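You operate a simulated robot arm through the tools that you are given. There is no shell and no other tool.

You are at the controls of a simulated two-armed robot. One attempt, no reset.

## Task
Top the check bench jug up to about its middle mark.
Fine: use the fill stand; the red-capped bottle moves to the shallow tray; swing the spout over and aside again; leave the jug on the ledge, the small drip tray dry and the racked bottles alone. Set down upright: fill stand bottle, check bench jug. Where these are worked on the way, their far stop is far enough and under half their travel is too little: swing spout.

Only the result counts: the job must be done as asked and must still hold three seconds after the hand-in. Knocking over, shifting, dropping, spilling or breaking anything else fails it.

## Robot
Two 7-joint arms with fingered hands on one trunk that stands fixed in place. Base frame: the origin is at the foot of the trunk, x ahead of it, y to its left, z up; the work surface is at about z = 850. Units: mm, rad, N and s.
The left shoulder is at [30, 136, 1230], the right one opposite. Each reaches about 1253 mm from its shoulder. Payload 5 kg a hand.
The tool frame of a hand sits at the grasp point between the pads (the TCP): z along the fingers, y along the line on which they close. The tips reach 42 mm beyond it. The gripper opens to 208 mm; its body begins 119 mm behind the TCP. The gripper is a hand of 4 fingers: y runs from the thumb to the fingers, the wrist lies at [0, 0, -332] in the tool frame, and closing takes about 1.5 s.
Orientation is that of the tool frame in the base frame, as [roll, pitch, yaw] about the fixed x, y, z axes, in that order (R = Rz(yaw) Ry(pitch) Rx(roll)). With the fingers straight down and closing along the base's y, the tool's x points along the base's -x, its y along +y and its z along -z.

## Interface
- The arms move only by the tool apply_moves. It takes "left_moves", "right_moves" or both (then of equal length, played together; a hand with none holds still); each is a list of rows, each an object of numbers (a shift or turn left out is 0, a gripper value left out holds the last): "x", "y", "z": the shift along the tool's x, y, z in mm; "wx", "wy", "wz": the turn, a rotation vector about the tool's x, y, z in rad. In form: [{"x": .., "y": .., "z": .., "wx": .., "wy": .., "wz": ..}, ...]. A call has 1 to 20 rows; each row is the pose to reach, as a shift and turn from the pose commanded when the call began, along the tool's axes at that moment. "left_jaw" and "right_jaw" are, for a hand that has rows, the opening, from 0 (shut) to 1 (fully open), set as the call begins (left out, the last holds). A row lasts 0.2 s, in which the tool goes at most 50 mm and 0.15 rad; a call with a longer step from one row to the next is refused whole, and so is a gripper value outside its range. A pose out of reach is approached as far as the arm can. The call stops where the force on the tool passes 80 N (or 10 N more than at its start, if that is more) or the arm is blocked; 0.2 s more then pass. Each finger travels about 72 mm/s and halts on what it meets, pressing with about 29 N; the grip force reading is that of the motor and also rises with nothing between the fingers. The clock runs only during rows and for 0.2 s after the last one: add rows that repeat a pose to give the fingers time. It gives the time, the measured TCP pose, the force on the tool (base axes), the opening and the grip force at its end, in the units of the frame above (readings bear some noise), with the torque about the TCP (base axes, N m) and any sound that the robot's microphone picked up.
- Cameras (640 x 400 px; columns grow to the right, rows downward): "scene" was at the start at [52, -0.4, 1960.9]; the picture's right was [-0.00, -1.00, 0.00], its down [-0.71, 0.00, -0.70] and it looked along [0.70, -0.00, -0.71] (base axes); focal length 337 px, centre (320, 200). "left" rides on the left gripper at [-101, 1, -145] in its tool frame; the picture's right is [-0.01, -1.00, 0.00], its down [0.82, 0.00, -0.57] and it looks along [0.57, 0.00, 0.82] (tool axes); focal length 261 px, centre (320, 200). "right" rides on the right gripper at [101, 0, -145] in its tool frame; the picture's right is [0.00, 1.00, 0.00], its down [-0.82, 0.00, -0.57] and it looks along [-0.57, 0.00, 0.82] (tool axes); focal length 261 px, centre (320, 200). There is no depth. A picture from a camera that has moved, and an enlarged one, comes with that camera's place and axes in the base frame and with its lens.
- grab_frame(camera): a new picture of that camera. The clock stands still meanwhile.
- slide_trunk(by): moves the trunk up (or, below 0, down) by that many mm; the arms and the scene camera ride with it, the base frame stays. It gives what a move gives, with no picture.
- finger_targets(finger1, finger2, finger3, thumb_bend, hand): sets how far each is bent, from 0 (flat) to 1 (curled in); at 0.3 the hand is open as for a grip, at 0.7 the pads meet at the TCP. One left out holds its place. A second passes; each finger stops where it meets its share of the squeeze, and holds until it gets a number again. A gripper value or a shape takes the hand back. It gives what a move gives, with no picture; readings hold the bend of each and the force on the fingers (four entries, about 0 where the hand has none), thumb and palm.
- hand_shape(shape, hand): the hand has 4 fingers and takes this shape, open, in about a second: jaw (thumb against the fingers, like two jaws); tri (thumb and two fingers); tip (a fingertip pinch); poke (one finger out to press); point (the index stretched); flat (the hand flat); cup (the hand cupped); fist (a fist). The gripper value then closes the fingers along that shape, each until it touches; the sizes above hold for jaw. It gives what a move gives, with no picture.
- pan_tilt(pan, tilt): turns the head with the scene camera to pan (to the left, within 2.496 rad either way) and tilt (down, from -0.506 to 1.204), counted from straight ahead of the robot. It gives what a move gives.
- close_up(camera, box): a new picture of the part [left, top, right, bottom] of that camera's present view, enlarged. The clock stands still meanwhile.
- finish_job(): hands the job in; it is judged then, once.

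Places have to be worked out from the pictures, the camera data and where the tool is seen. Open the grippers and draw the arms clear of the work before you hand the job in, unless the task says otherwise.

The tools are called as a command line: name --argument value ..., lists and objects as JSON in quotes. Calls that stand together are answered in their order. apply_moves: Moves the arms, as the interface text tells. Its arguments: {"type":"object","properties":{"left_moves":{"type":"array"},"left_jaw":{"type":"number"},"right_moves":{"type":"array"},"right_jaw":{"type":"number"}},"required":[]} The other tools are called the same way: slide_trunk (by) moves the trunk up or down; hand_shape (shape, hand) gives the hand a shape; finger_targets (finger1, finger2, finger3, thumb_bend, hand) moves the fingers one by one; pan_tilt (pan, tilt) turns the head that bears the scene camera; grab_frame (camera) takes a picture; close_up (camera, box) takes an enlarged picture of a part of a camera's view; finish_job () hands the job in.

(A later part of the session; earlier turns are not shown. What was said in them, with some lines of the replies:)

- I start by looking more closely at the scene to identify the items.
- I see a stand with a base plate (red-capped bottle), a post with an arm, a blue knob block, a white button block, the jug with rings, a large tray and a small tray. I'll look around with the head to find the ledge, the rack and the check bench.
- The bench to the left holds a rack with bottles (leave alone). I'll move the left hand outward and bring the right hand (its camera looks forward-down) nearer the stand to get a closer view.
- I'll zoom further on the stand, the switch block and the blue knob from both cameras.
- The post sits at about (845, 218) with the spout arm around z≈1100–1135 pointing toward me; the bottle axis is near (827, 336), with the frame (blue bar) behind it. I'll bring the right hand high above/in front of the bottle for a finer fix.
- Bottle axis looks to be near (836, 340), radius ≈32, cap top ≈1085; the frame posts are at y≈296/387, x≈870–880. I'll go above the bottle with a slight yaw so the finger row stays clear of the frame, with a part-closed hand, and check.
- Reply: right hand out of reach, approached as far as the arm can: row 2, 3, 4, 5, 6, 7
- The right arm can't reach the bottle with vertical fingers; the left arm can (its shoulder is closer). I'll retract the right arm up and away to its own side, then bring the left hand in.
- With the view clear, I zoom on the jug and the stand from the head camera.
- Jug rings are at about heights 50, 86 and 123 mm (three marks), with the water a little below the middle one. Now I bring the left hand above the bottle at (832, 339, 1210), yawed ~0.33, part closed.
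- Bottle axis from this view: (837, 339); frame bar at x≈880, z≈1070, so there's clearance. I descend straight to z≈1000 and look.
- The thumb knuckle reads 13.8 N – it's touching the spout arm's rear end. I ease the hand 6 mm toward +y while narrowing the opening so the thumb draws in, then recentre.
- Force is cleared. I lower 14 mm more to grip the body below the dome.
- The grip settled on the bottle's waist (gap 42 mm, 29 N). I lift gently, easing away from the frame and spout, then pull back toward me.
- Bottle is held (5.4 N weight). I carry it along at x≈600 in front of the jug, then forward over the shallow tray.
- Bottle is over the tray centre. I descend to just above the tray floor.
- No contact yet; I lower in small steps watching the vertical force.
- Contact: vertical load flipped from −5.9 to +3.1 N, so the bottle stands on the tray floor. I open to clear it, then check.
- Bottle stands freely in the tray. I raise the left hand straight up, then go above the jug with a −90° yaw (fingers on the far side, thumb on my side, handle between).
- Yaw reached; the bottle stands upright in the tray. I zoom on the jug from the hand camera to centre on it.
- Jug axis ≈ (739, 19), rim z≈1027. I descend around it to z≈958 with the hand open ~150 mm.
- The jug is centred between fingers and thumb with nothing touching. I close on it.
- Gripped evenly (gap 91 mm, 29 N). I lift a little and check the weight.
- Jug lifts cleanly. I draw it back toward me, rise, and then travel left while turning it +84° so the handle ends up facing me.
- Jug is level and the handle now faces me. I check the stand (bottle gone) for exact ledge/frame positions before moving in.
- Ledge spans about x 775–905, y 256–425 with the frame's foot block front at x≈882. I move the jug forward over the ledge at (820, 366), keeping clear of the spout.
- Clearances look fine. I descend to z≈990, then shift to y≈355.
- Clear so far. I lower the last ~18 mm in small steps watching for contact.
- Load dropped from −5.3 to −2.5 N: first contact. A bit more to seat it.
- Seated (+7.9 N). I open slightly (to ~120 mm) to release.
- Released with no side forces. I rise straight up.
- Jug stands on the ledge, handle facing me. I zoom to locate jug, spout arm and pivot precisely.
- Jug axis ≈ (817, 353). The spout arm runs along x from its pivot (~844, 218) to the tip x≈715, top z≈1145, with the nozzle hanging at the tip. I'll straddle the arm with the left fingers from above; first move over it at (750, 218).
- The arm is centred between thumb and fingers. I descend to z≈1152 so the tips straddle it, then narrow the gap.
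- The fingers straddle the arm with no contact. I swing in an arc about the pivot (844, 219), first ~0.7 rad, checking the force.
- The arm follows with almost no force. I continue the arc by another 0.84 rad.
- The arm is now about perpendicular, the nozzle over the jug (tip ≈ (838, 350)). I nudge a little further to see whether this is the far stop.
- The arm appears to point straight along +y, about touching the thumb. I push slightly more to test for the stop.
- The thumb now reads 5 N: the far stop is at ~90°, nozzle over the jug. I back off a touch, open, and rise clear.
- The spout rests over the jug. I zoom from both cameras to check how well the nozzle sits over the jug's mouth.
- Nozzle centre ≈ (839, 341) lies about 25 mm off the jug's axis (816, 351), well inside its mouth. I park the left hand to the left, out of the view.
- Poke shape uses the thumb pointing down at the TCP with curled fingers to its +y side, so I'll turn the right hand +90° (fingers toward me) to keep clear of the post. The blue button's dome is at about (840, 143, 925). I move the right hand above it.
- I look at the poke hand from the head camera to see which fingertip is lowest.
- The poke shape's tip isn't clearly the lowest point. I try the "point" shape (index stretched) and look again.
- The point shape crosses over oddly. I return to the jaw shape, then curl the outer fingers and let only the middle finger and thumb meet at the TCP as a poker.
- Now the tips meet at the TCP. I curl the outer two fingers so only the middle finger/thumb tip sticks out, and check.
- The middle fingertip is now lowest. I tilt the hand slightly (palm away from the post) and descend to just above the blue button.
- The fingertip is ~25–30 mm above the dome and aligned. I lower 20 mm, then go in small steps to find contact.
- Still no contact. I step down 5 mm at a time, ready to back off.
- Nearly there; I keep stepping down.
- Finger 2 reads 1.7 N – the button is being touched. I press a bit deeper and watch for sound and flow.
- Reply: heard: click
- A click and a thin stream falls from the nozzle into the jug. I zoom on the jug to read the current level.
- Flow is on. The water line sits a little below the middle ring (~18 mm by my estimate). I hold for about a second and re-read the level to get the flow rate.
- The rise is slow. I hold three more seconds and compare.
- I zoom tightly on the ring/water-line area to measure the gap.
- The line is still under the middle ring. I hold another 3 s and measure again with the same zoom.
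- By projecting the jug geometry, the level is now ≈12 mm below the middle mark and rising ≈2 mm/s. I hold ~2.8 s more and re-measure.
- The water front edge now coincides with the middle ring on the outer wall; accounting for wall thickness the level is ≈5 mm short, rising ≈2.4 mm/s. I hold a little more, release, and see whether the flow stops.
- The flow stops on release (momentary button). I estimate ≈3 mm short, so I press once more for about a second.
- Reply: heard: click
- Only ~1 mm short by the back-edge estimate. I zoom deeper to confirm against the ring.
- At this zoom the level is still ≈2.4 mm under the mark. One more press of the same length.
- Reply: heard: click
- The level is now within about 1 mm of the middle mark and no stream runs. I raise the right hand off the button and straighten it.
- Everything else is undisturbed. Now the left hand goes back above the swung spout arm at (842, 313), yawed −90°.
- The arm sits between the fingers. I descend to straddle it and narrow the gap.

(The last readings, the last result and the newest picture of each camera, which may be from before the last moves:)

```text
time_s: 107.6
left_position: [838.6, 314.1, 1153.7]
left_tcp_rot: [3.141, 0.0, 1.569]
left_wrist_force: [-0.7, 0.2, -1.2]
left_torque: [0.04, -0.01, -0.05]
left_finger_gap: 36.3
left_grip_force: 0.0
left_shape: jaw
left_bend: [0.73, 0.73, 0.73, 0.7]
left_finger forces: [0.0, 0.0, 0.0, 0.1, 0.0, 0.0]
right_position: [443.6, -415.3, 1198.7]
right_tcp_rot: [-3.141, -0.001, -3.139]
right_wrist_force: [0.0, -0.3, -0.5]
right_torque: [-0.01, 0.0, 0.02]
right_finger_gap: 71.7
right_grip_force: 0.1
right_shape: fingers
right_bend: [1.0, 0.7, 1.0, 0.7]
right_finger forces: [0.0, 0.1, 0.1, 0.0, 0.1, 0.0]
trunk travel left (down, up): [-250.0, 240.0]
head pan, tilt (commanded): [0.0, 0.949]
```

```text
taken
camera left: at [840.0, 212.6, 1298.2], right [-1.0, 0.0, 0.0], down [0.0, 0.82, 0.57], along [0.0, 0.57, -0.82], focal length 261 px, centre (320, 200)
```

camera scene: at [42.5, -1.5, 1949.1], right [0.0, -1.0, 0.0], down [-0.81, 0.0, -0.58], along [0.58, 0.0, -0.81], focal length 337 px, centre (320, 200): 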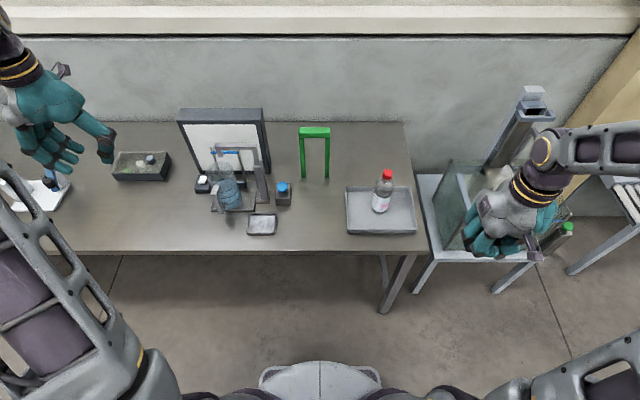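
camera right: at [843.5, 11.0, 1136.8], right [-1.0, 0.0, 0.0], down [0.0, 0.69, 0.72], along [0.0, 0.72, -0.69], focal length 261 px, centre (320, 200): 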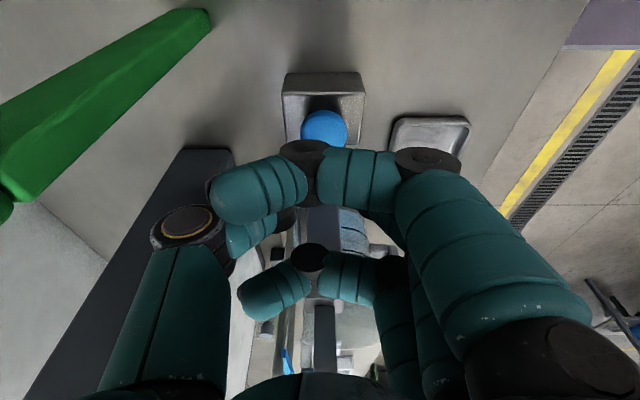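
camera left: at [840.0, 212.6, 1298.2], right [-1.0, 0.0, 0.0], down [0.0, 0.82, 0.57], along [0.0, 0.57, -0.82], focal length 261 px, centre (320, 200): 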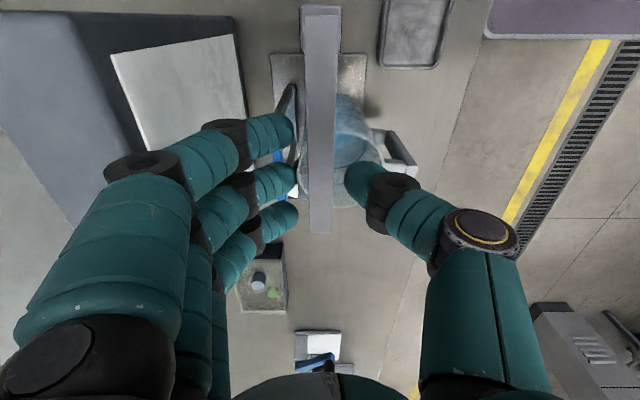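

Arm centred between fingers and thumb. I swing it back along the arc, ~0.72 rad first.

apply_moves --left_moves '[{"x": -0.7, "y": -11.4, "wz": -0.12}, {"x": -2.7, "y": -22.6, "wz": -0.24}, {"x": -6.1, "y": -33.5, "wz": -0.36}, {"x": -10.7, "y": -43.9, "wz": -0.48}, {"x": -16.6, "y": -53.6, "wz": -0.6}, {"x": -23.6, "y": -62.6, "wz": -0.72}]'

grab_frame --camera "left"

close_up --camera "scene" --box '[190, 80, 320, 220]'

```text
time_s: 109.0
left_position: [776.4, 290.8, 1153.9]
left_tcp_rot: [-3.141, -0.001, 2.291]
left_wrist_force: [-1.2, 0.6, 0.2]
left_torque: [0.06, -0.04, 0.0]
left_finger_gap: 35.8
left_grip_force: 0.1
left_shape: jaw
left_bend: [0.73, 0.73, 0.73, 0.7]
left_finger forces: [0.0, 0.1, 0.0, 0.0, 0.1, 0.1]
right_position: [442.5, -415.9, 1199.2]
right_tcp_rot: [3.141, 0.0, -3.14]
right_wrist_force: [-0.5, -0.1, 0.8]
right_torque: [0.06, -0.04, 0.0]
right_finger_gap: 71.4
right_grip_force: 0.1
right_shape: fingers
right_bend: [1.0, 0.7, 1.0, 0.7]
right_finger forces: [0.0, 0.0, 0.0, 0.1, 0.0, 0.1]
trunk travel left (down, up): [-250.0, 240.0]
head pan, tilt (commanded): [0.0, 0.949]
```

```text
taken
camera left: at [842.7, 214.3, 1298.0], right [-0.75, -0.66, 0.0], down [-0.54, 0.61, 0.57], along [-0.38, 0.43, -0.82], focal length 261 px, centre (320, 200)
```

left: 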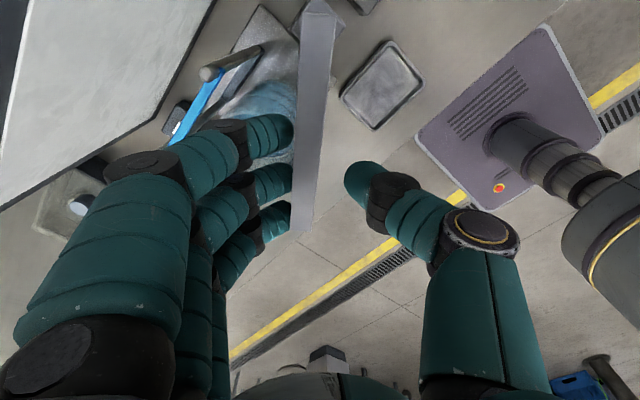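

```text
2.86 times, centred on (255, 150) of scene
camera zoom: at [43.1, -1.2, 1949.1], right [0.0, -1.0, 0.0], down [-0.81, 0.0, -0.58], along [0.58, 0.0, -0.81], focal length 962 px, centre (506, 343)
```

zoom: 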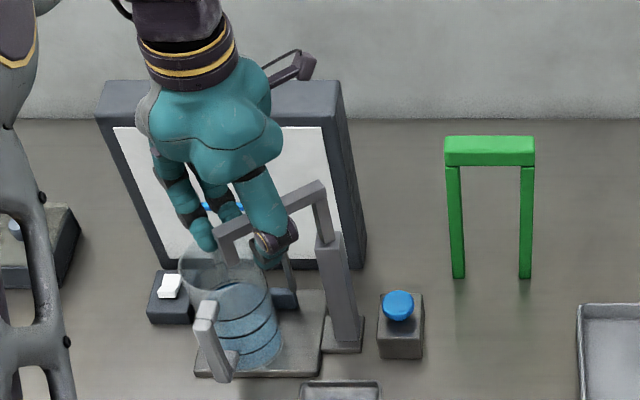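

It follows, pushed by the fingers. I continue another 0.84 rad.

apply_moves --left_moves '[{"x": -0.7, "y": -11.4, "wz": -0.12}, {"x": -2.7, "y": -22.6, "wz": -0.24}, {"x": -6.1, "y": -33.5, "wz": -0.36}, {"x": -10.7, "y": -43.9, "wz": -0.48}, {"x": -16.6, "y": -53.6, "wz": -0.6}, {"x": -23.6, "y": -62.6, "wz": -0.72}, {"x": -31.6, "y": -70.7, "wz": -0.84}]'

grab_frame --camera "left"

close_up --camera "scene" --box '[190, 80, 320, 220]'

```text
time_s: 110.6
left_position: [746.2, 221.3, 1154.1]
left_tcp_rot: [3.14, -0.001, 3.131]
left_wrist_force: [-0.9, -0.4, -0.3]
left_torque: [0.02, -0.02, -0.04]
left_finger_gap: 35.7
left_grip_force: 0.2
left_shape: jaw
left_bend: [0.73, 0.73, 0.73, 0.7]
left_finger forces: [0.0, 0.0, 0.0, 0.1, 0.0, 0.0]
right_position: [442.9, -415.8, 1198.6]
right_tcp_rot: [-3.141, -0.001, -3.139]
right_wrist_force: [-0.2, -0.4, -0.6]
right_torque: [0.03, 0.02, 0.05]
right_finger_gap: 71.1
right_grip_force: 0.0
right_shape: fingers
right_bend: [1.0, 0.7, 1.0, 0.7]
right_finger forces: [0.0, 0.0, 0.0, 0.0, 0.0, 0.0]
trunk travel left (down, up): [-250.0, 240.0]
head pan, tilt (commanded): [0.0, 0.949]
```

```text
taken
camera left: at [847.0, 219.9, 1298.4], right [-0.01, -1.0, 0.0], down [-0.82, 0.0, 0.57], along [-0.57, 0.0, -0.82], focal length 261 px, centre (320, 200)
```

left: 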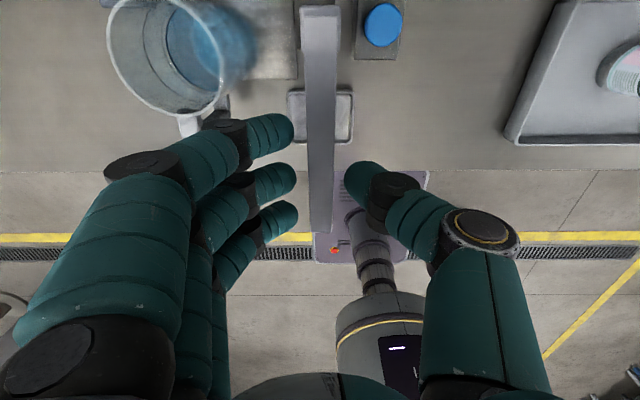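

```text
2.86 times, centred on (255, 150) of scene
camera zoom: at [44.1, -1.4, 1949.1], right [0.0, -1.0, 0.0], down [-0.81, 0.0, -0.58], along [0.58, 0.0, -0.81], focal length 962 px, centre (506, 343)
```

zoom: 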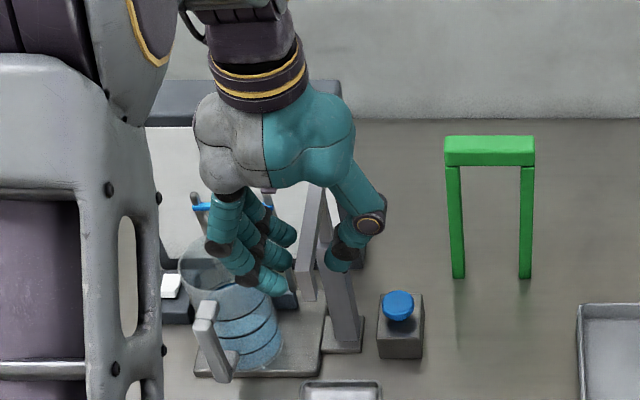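

The arm is back to about its original heading. I nudge a little further to confirm it's at the aside stop.

apply_moves --left_moves '[{"x": -0.1, "y": -4.7, "wz": -0.05}, {"x": -0.5, "y": -9.5, "wz": -0.1}, {"x": -0.5, "y": -9.5, "wz": -0.1}]'

grab_frame --camera "left"

```text
time_s: 111.4
left_position: [746.7, 210.4, 1153.8]
left_tcp_rot: [-3.141, 0.001, -3.053]
left_wrist_force: [1.1, -0.5, -0.2]
left_torque: [-0.03, -0.02, 0.02]
left_finger_gap: 35.8
left_grip_force: 0.1
left_shape: jaw
left_bend: [0.73, 0.73, 0.73, 0.7]
left_finger forces: [0.0, 0.0, 0.0, 0.0, 0.0, 0.1]
right_position: [443.2, -415.8, 1199.7]
right_tcp_rot: [-3.14, 0.001, -3.14]
right_wrist_force: [0.1, 0.6, 0.1]
right_torque: [0.05, -0.02, 0.05]
right_finger_gap: 71.4
right_grip_force: 0.1
right_shape: fingers
right_bend: [1.0, 0.7, 1.0, 0.7]
right_finger forces: [0.0, 0.1, 0.0, 0.0, 0.0, 0.0]
trunk travel left (down, up): [-250.0, 240.0]
head pan, tilt (commanded): [0.0, 0.949]
```

```text
taken
camera left: at [846.6, 220.2, 1298.2], right [0.09, -1.0, 0.0], down [-0.82, -0.08, 0.57], along [-0.57, -0.05, -0.82], focal length 261 px, centre (320, 200)
```

left: 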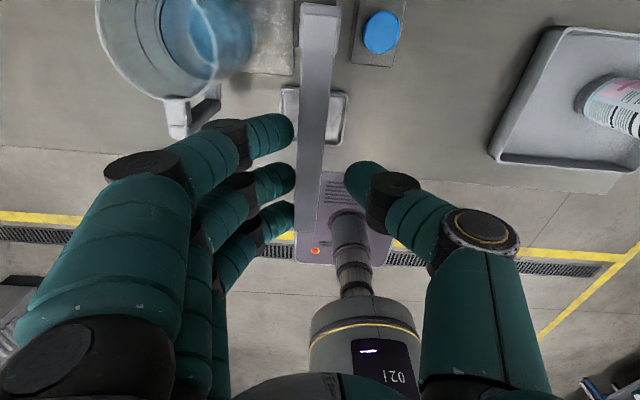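

apply_moves --left_moves '[{"y": -3.8, "wz": -0.04}, {"x": -0.3, "y": -7.2, "wz": -0.075}, {"x": -0.3, "y": -7.2, "wz": -0.075}]'

grab_frame --camera "left"

```text
time_s: 112.2
left_position: [748.3, 204.3, 1154.3]
left_tcp_rot: [-3.142, -0.001, -2.978]
left_wrist_force: [-1.7, 3.5, 0.0]
left_torque: [0.11, 0.06, -0.08]
left_finger_gap: 36.2
left_grip_force: 0.0
left_shape: jaw
left_bend: [0.73, 0.73, 0.72, 0.7]
left_finger forces: [0.0, 0.1, 2.8, 0.0, 0.0, 0.0]
right_position: [444.3, -414.0, 1199.5]
right_tcp_rot: [-3.141, -0.001, -3.141]
right_wrist_force: [-0.3, 0.2, -1.1]
right_torque: [-0.01, -0.01, 0.02]
right_finger_gap: 71.6
right_grip_force: 0.0
right_shape: fingers
right_bend: [1.0, 0.7, 1.0, 0.7]
right_finger forces: [0.0, 0.1, 0.0, 0.0, 0.0, 0.0]
trunk travel left (down, up): [-250.0, 240.0]
head pan, tilt (commanded): [0.0, 0.949]
```

```text
taken
camera left: at [846.4, 220.7, 1298.3], right [0.17, -0.99, 0.0], down [-0.81, -0.14, 0.57], along [-0.56, -0.1, -0.82], focal length 261 px, centre (320, 200)
```

left: 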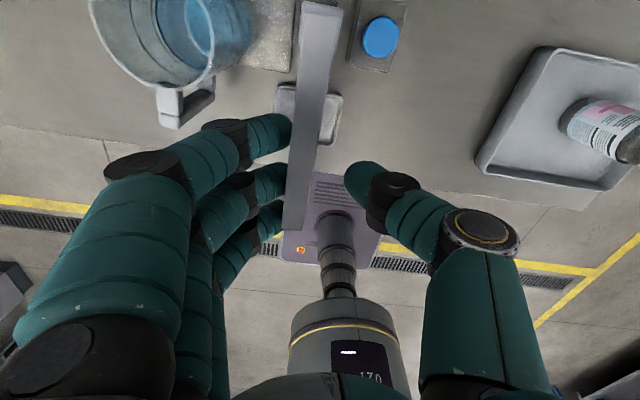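

Finger 3 reads 2.8 N and the arm doesn't move on: it's at the aside stop. I back off, open, and rise clear.

apply_moves --left_moves '[{"y": 8, "wz": 0.08}, {"y": 10, "wz": 0.1}, {"y": 10, "wz": 0.1}]' --left_jaw 0.36

apply_moves --left_moves '[{"z": -20}, {"z": -50}, {"z": -85}, {"z": -120}, {"z": -150}]'

grab_frame --camera "left"

close_up --camera "scene" --box '[190, 80, 320, 220]'

```text
time_s: 113.0
left_position: [746.7, 213.7, 1153.9]
left_tcp_rot: [3.141, -0.001, -3.08]
left_wrist_force: [-0.2, 0.2, -0.3]
left_torque: [0.02, -0.04, -0.01]
left_finger_gap: 74.2
left_grip_force: 0.0
left_shape: jaw
left_bend: [0.73, 0.73, 0.73, 0.7]
left_finger forces: [0.0, 0.0, 0.1, 0.1, 0.1, 0.0]
right_position: [442.7, -415.7, 1199.5]
right_tcp_rot: [-3.14, 0.0, -3.14]
right_wrist_force: [0.4, -1.2, 0.8]
right_torque: [0.0, 0.01, -0.02]
right_finger_gap: 71.3
right_grip_force: 0.0
right_shape: fingers
right_bend: [1.0, 0.7, 1.0, 0.7]
right_finger forces: [0.1, 0.1, 0.0, 0.1, 0.0, 0.1]
trunk travel left (down, up): [-250.0, 240.0]
head pan, tilt (commanded): [0.0, 0.949]
```

```text
time_s: 114.2
left_position: [745.4, 215.2, 1304.3]
left_tcp_rot: [3.141, 0.0, -3.079]
left_wrist_force: [0.6, -0.2, -0.3]
left_torque: [-0.02, -0.06, 0.01]
left_finger_gap: 74.2
left_grip_force: 0.0
left_shape: jaw
left_bend: [0.73, 0.73, 0.73, 0.7]
left_finger forces: [0.0, 0.0, 0.1, 0.0, 0.0, 0.0]
right_position: [443.7, -414.5, 1199.1]
right_tcp_rot: [3.142, 0.002, -3.14]
right_wrist_force: [0.5, -0.2, 0.4]
right_torque: [-0.02, -0.05, 0.03]
right_finger_gap: 71.5
right_grip_force: 0.0
right_shape: fingers
right_bend: [1.0, 0.7, 1.0, 0.7]
right_finger forces: [0.0, 0.0, 0.0, 0.0, 0.0, 0.0]
trunk travel left (down, up): [-250.0, 240.0]
head pan, tilt (commanded): [0.0, 0.949]
```

```text
taken
camera left: at [845.4, 221.2, 1448.2], right [0.07, -1.0, 0.0], down [-0.82, -0.06, 0.57], along [-0.57, -0.04, -0.82], focal length 261 px, centre (320, 200)
```

left: 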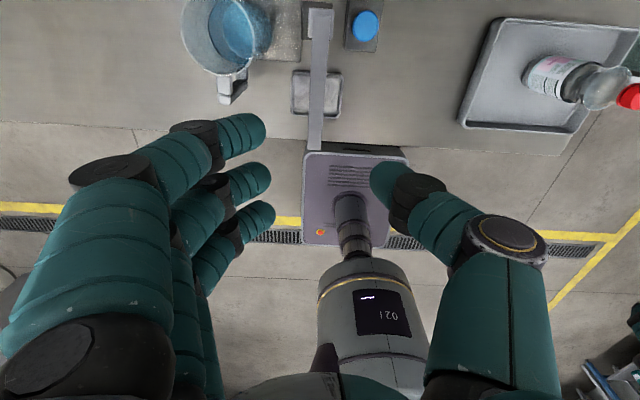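

```text
2.86 times, centred on (255, 150) of scene
camera zoom: at [43.2, -0.5, 1949.1], right [0.0, -1.0, 0.0], down [-0.81, 0.0, -0.58], along [0.58, 0.0, -0.81], focal length 962 px, centre (506, 343)
```

zoom: 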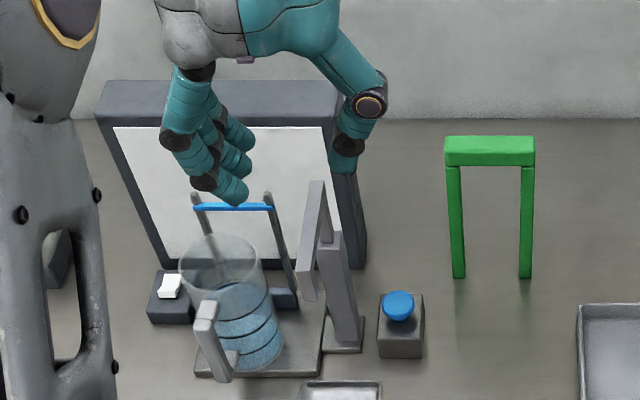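

Spout is aside. I retract the left arm to its side with the hand open, and open the right hand too.

apply_moves --left_moves '[{"x": 12, "y": 35, "z": -10}, {"x": 25, "y": 75, "z": -20}, {"x": 38, "y": 115, "z": -30}, {"x": 50, "y": 155, "z": -40}, {"x": 62, "y": 195, "z": -50, "wz": 0.02}, {"x": 75, "y": 235, "z": -60, "wz": 0.04}, {"x": 88, "y": 275, "z": -70, "wz": 0.06}, {"x": 100, "y": 315, "z": -70, "wz": 0.06}, {"x": 112, "y": 355, "z": -70, "wz": 0.06}, {"x": 120, "y": 385, "z": -70, "wz": 0.06}]' --left_jaw 1.0

hand_shape --hand "right" --shape "jaw"

grab_frame --camera "scene"

close_up --camera "scene" --box '[180, 100, 300, 240]'

close_up --camera "scene" --box '[220, 175, 244, 212]'

close_up --camera "scene" --box '[330, 160, 430, 245]'

```text
time_s: 116.4
left_position: [602.7, 592.8, 1371.7]
left_tcp_rot: [-3.139, -0.001, -3.139]
left_wrist_force: [0.0, 0.1, -0.5]
left_torque: [-0.03, 0.04, 0.0]
left_finger_gap: 207.8
left_grip_force: 0.1
left_shape: jaw
left_bend: [0.3, 0.3, 0.3, 0.3]
left_finger forces: [0.0, 0.0, 0.1, 0.1, 0.0, 0.0]
right_position: [442.4, -413.9, 1201.0]
right_tcp_rot: [-3.142, 0.001, -3.14]
right_wrist_force: [-0.9, 0.0, 0.3]
right_torque: [-0.03, -0.01, -0.01]
right_finger_gap: 71.7
right_grip_force: 0.0
right_shape: fingers
right_bend: [1.0, 0.7, 1.0, 0.7]
right_finger forces: [0.0, 0.0, 0.0, 0.0, 0.0, 0.0]
trunk travel left (down, up): [-250.0, 240.0]
head pan, tilt (commanded): [0.0, 0.949]
```

```text
time_s: 117.3
left_position: [599.9, 592.1, 1372.3]
left_tcp_rot: [3.141, -0.002, -3.135]
left_wrist_force: [-0.2, -0.5, 0.1]
left_torque: [-0.06, 0.0, -0.05]
left_finger_gap: 207.7
left_grip_force: 0.0
left_shape: jaw
left_bend: [0.3, 0.3, 0.3, 0.3]
left_finger forces: [0.1, 0.1, 0.1, 0.1, 0.1, 0.1]
right_position: [442.7, -415.4, 1198.8]
right_tcp_rot: [-3.14, -0.002, -3.139]
right_wrist_force: [-0.3, -0.3, -0.3]
right_torque: [0.0, -0.03, -0.02]
right_finger_gap: 207.9
right_grip_force: 0.1
right_shape: jaw
right_bend: [0.3, 0.3, 0.3, 0.3]
right_finger forces: [0.0, 0.1, 0.0, 0.0, 0.1, 0.0]
trunk travel left (down, up): [-250.0, 240.0]
head pan, tilt (commanded): [0.0, 0.949]
```

```text
taken
camera scene: at [43.7, 0.0, 1949.1], right [0.0, -1.0, 0.0], down [-0.81, 0.0, -0.58], along [0.58, 0.0, -0.81], focal length 337 px, centre (320, 200)
```

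scene: 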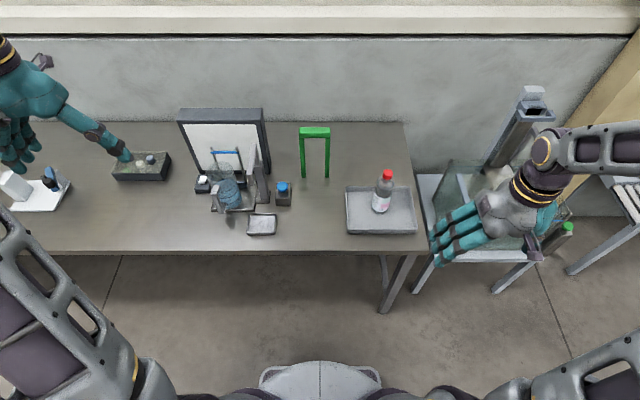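

```text
2.86 times, centred on (240, 170) of scene
camera zoom: at [43.7, 0.0, 1949.1], right [0.0, -1.0, 0.0], down [-0.81, 0.0, -0.58], along [0.58, 0.0, -0.81], focal length 962 px, centre (549, 286)
```

zoom: 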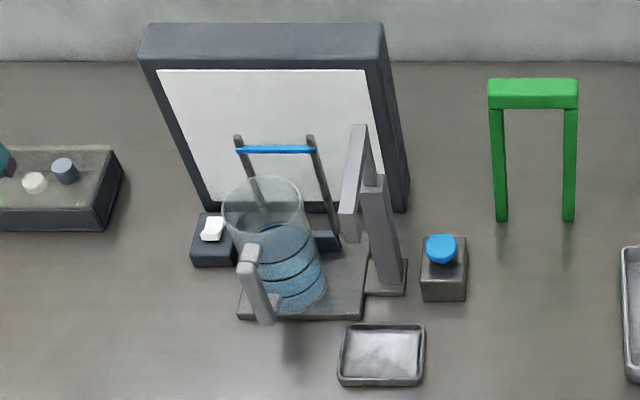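

```text
10.81 times, centred on (232, 194) of scene
camera zoom: at [43.7, 0.0, 1949.1], right [0.0, -1.0, 0.0], down [-0.81, 0.0, -0.58], along [0.58, 0.0, -0.81], focal length 3640 px, centre (1271, 270)
```

zoom: 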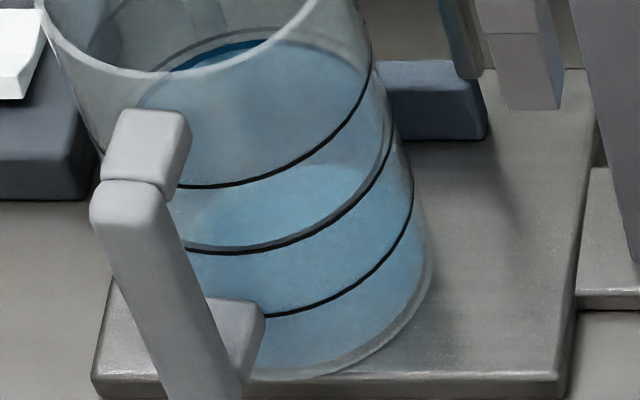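

```text
4.71 times, centred on (380, 202) of scene
camera zoom: at [43.7, 0.0, 1949.1], right [0.0, -1.0, 0.0], down [-0.81, 0.0, -0.58], along [0.58, 0.0, -0.81], focal length 1585 px, centre (38, 188)
```

zoom: 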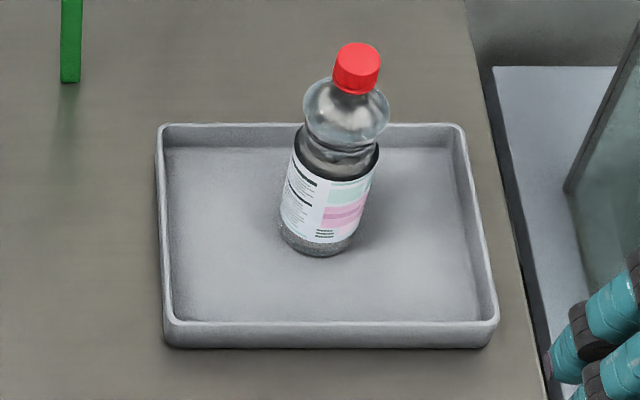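

The jug stands on the ledge filled to about the middle ring. The spout is aside, the drip tray is dry, and the red-capped bottle is upright in the shallow tray. Both hands are open and clear, so I hand the job in.

finish_job

```text
The job is handed in.
```

I've handed the job in; no verdict has come back yet. As I last saw it:

- **Jug:** upright on the ledge. The water was within about 1 mm of the middle mark, judging from the head camera pictures. I took "the ledge" to be the fill stand's base plate, the only ledge I could find.
- **Red-capped bottle:** moved from the fill stand and standing upright in the shallow tray.
- **Spout:** swung to its far stop over the jug for the filling, then back to its aside stop. The flow stopped as soon as I let go of the blue button.
- **Everything else:** the small drip tray looks dry and I left the racked bottles alone. Nothing was spilled, knocked over or dropped that I could see.

The left thumb touched what I took to be the spout post, at about 14 N, while I reached for the bottle. I eased off straight away and nothing appeared to move.

Both hands are open and clear of the work.
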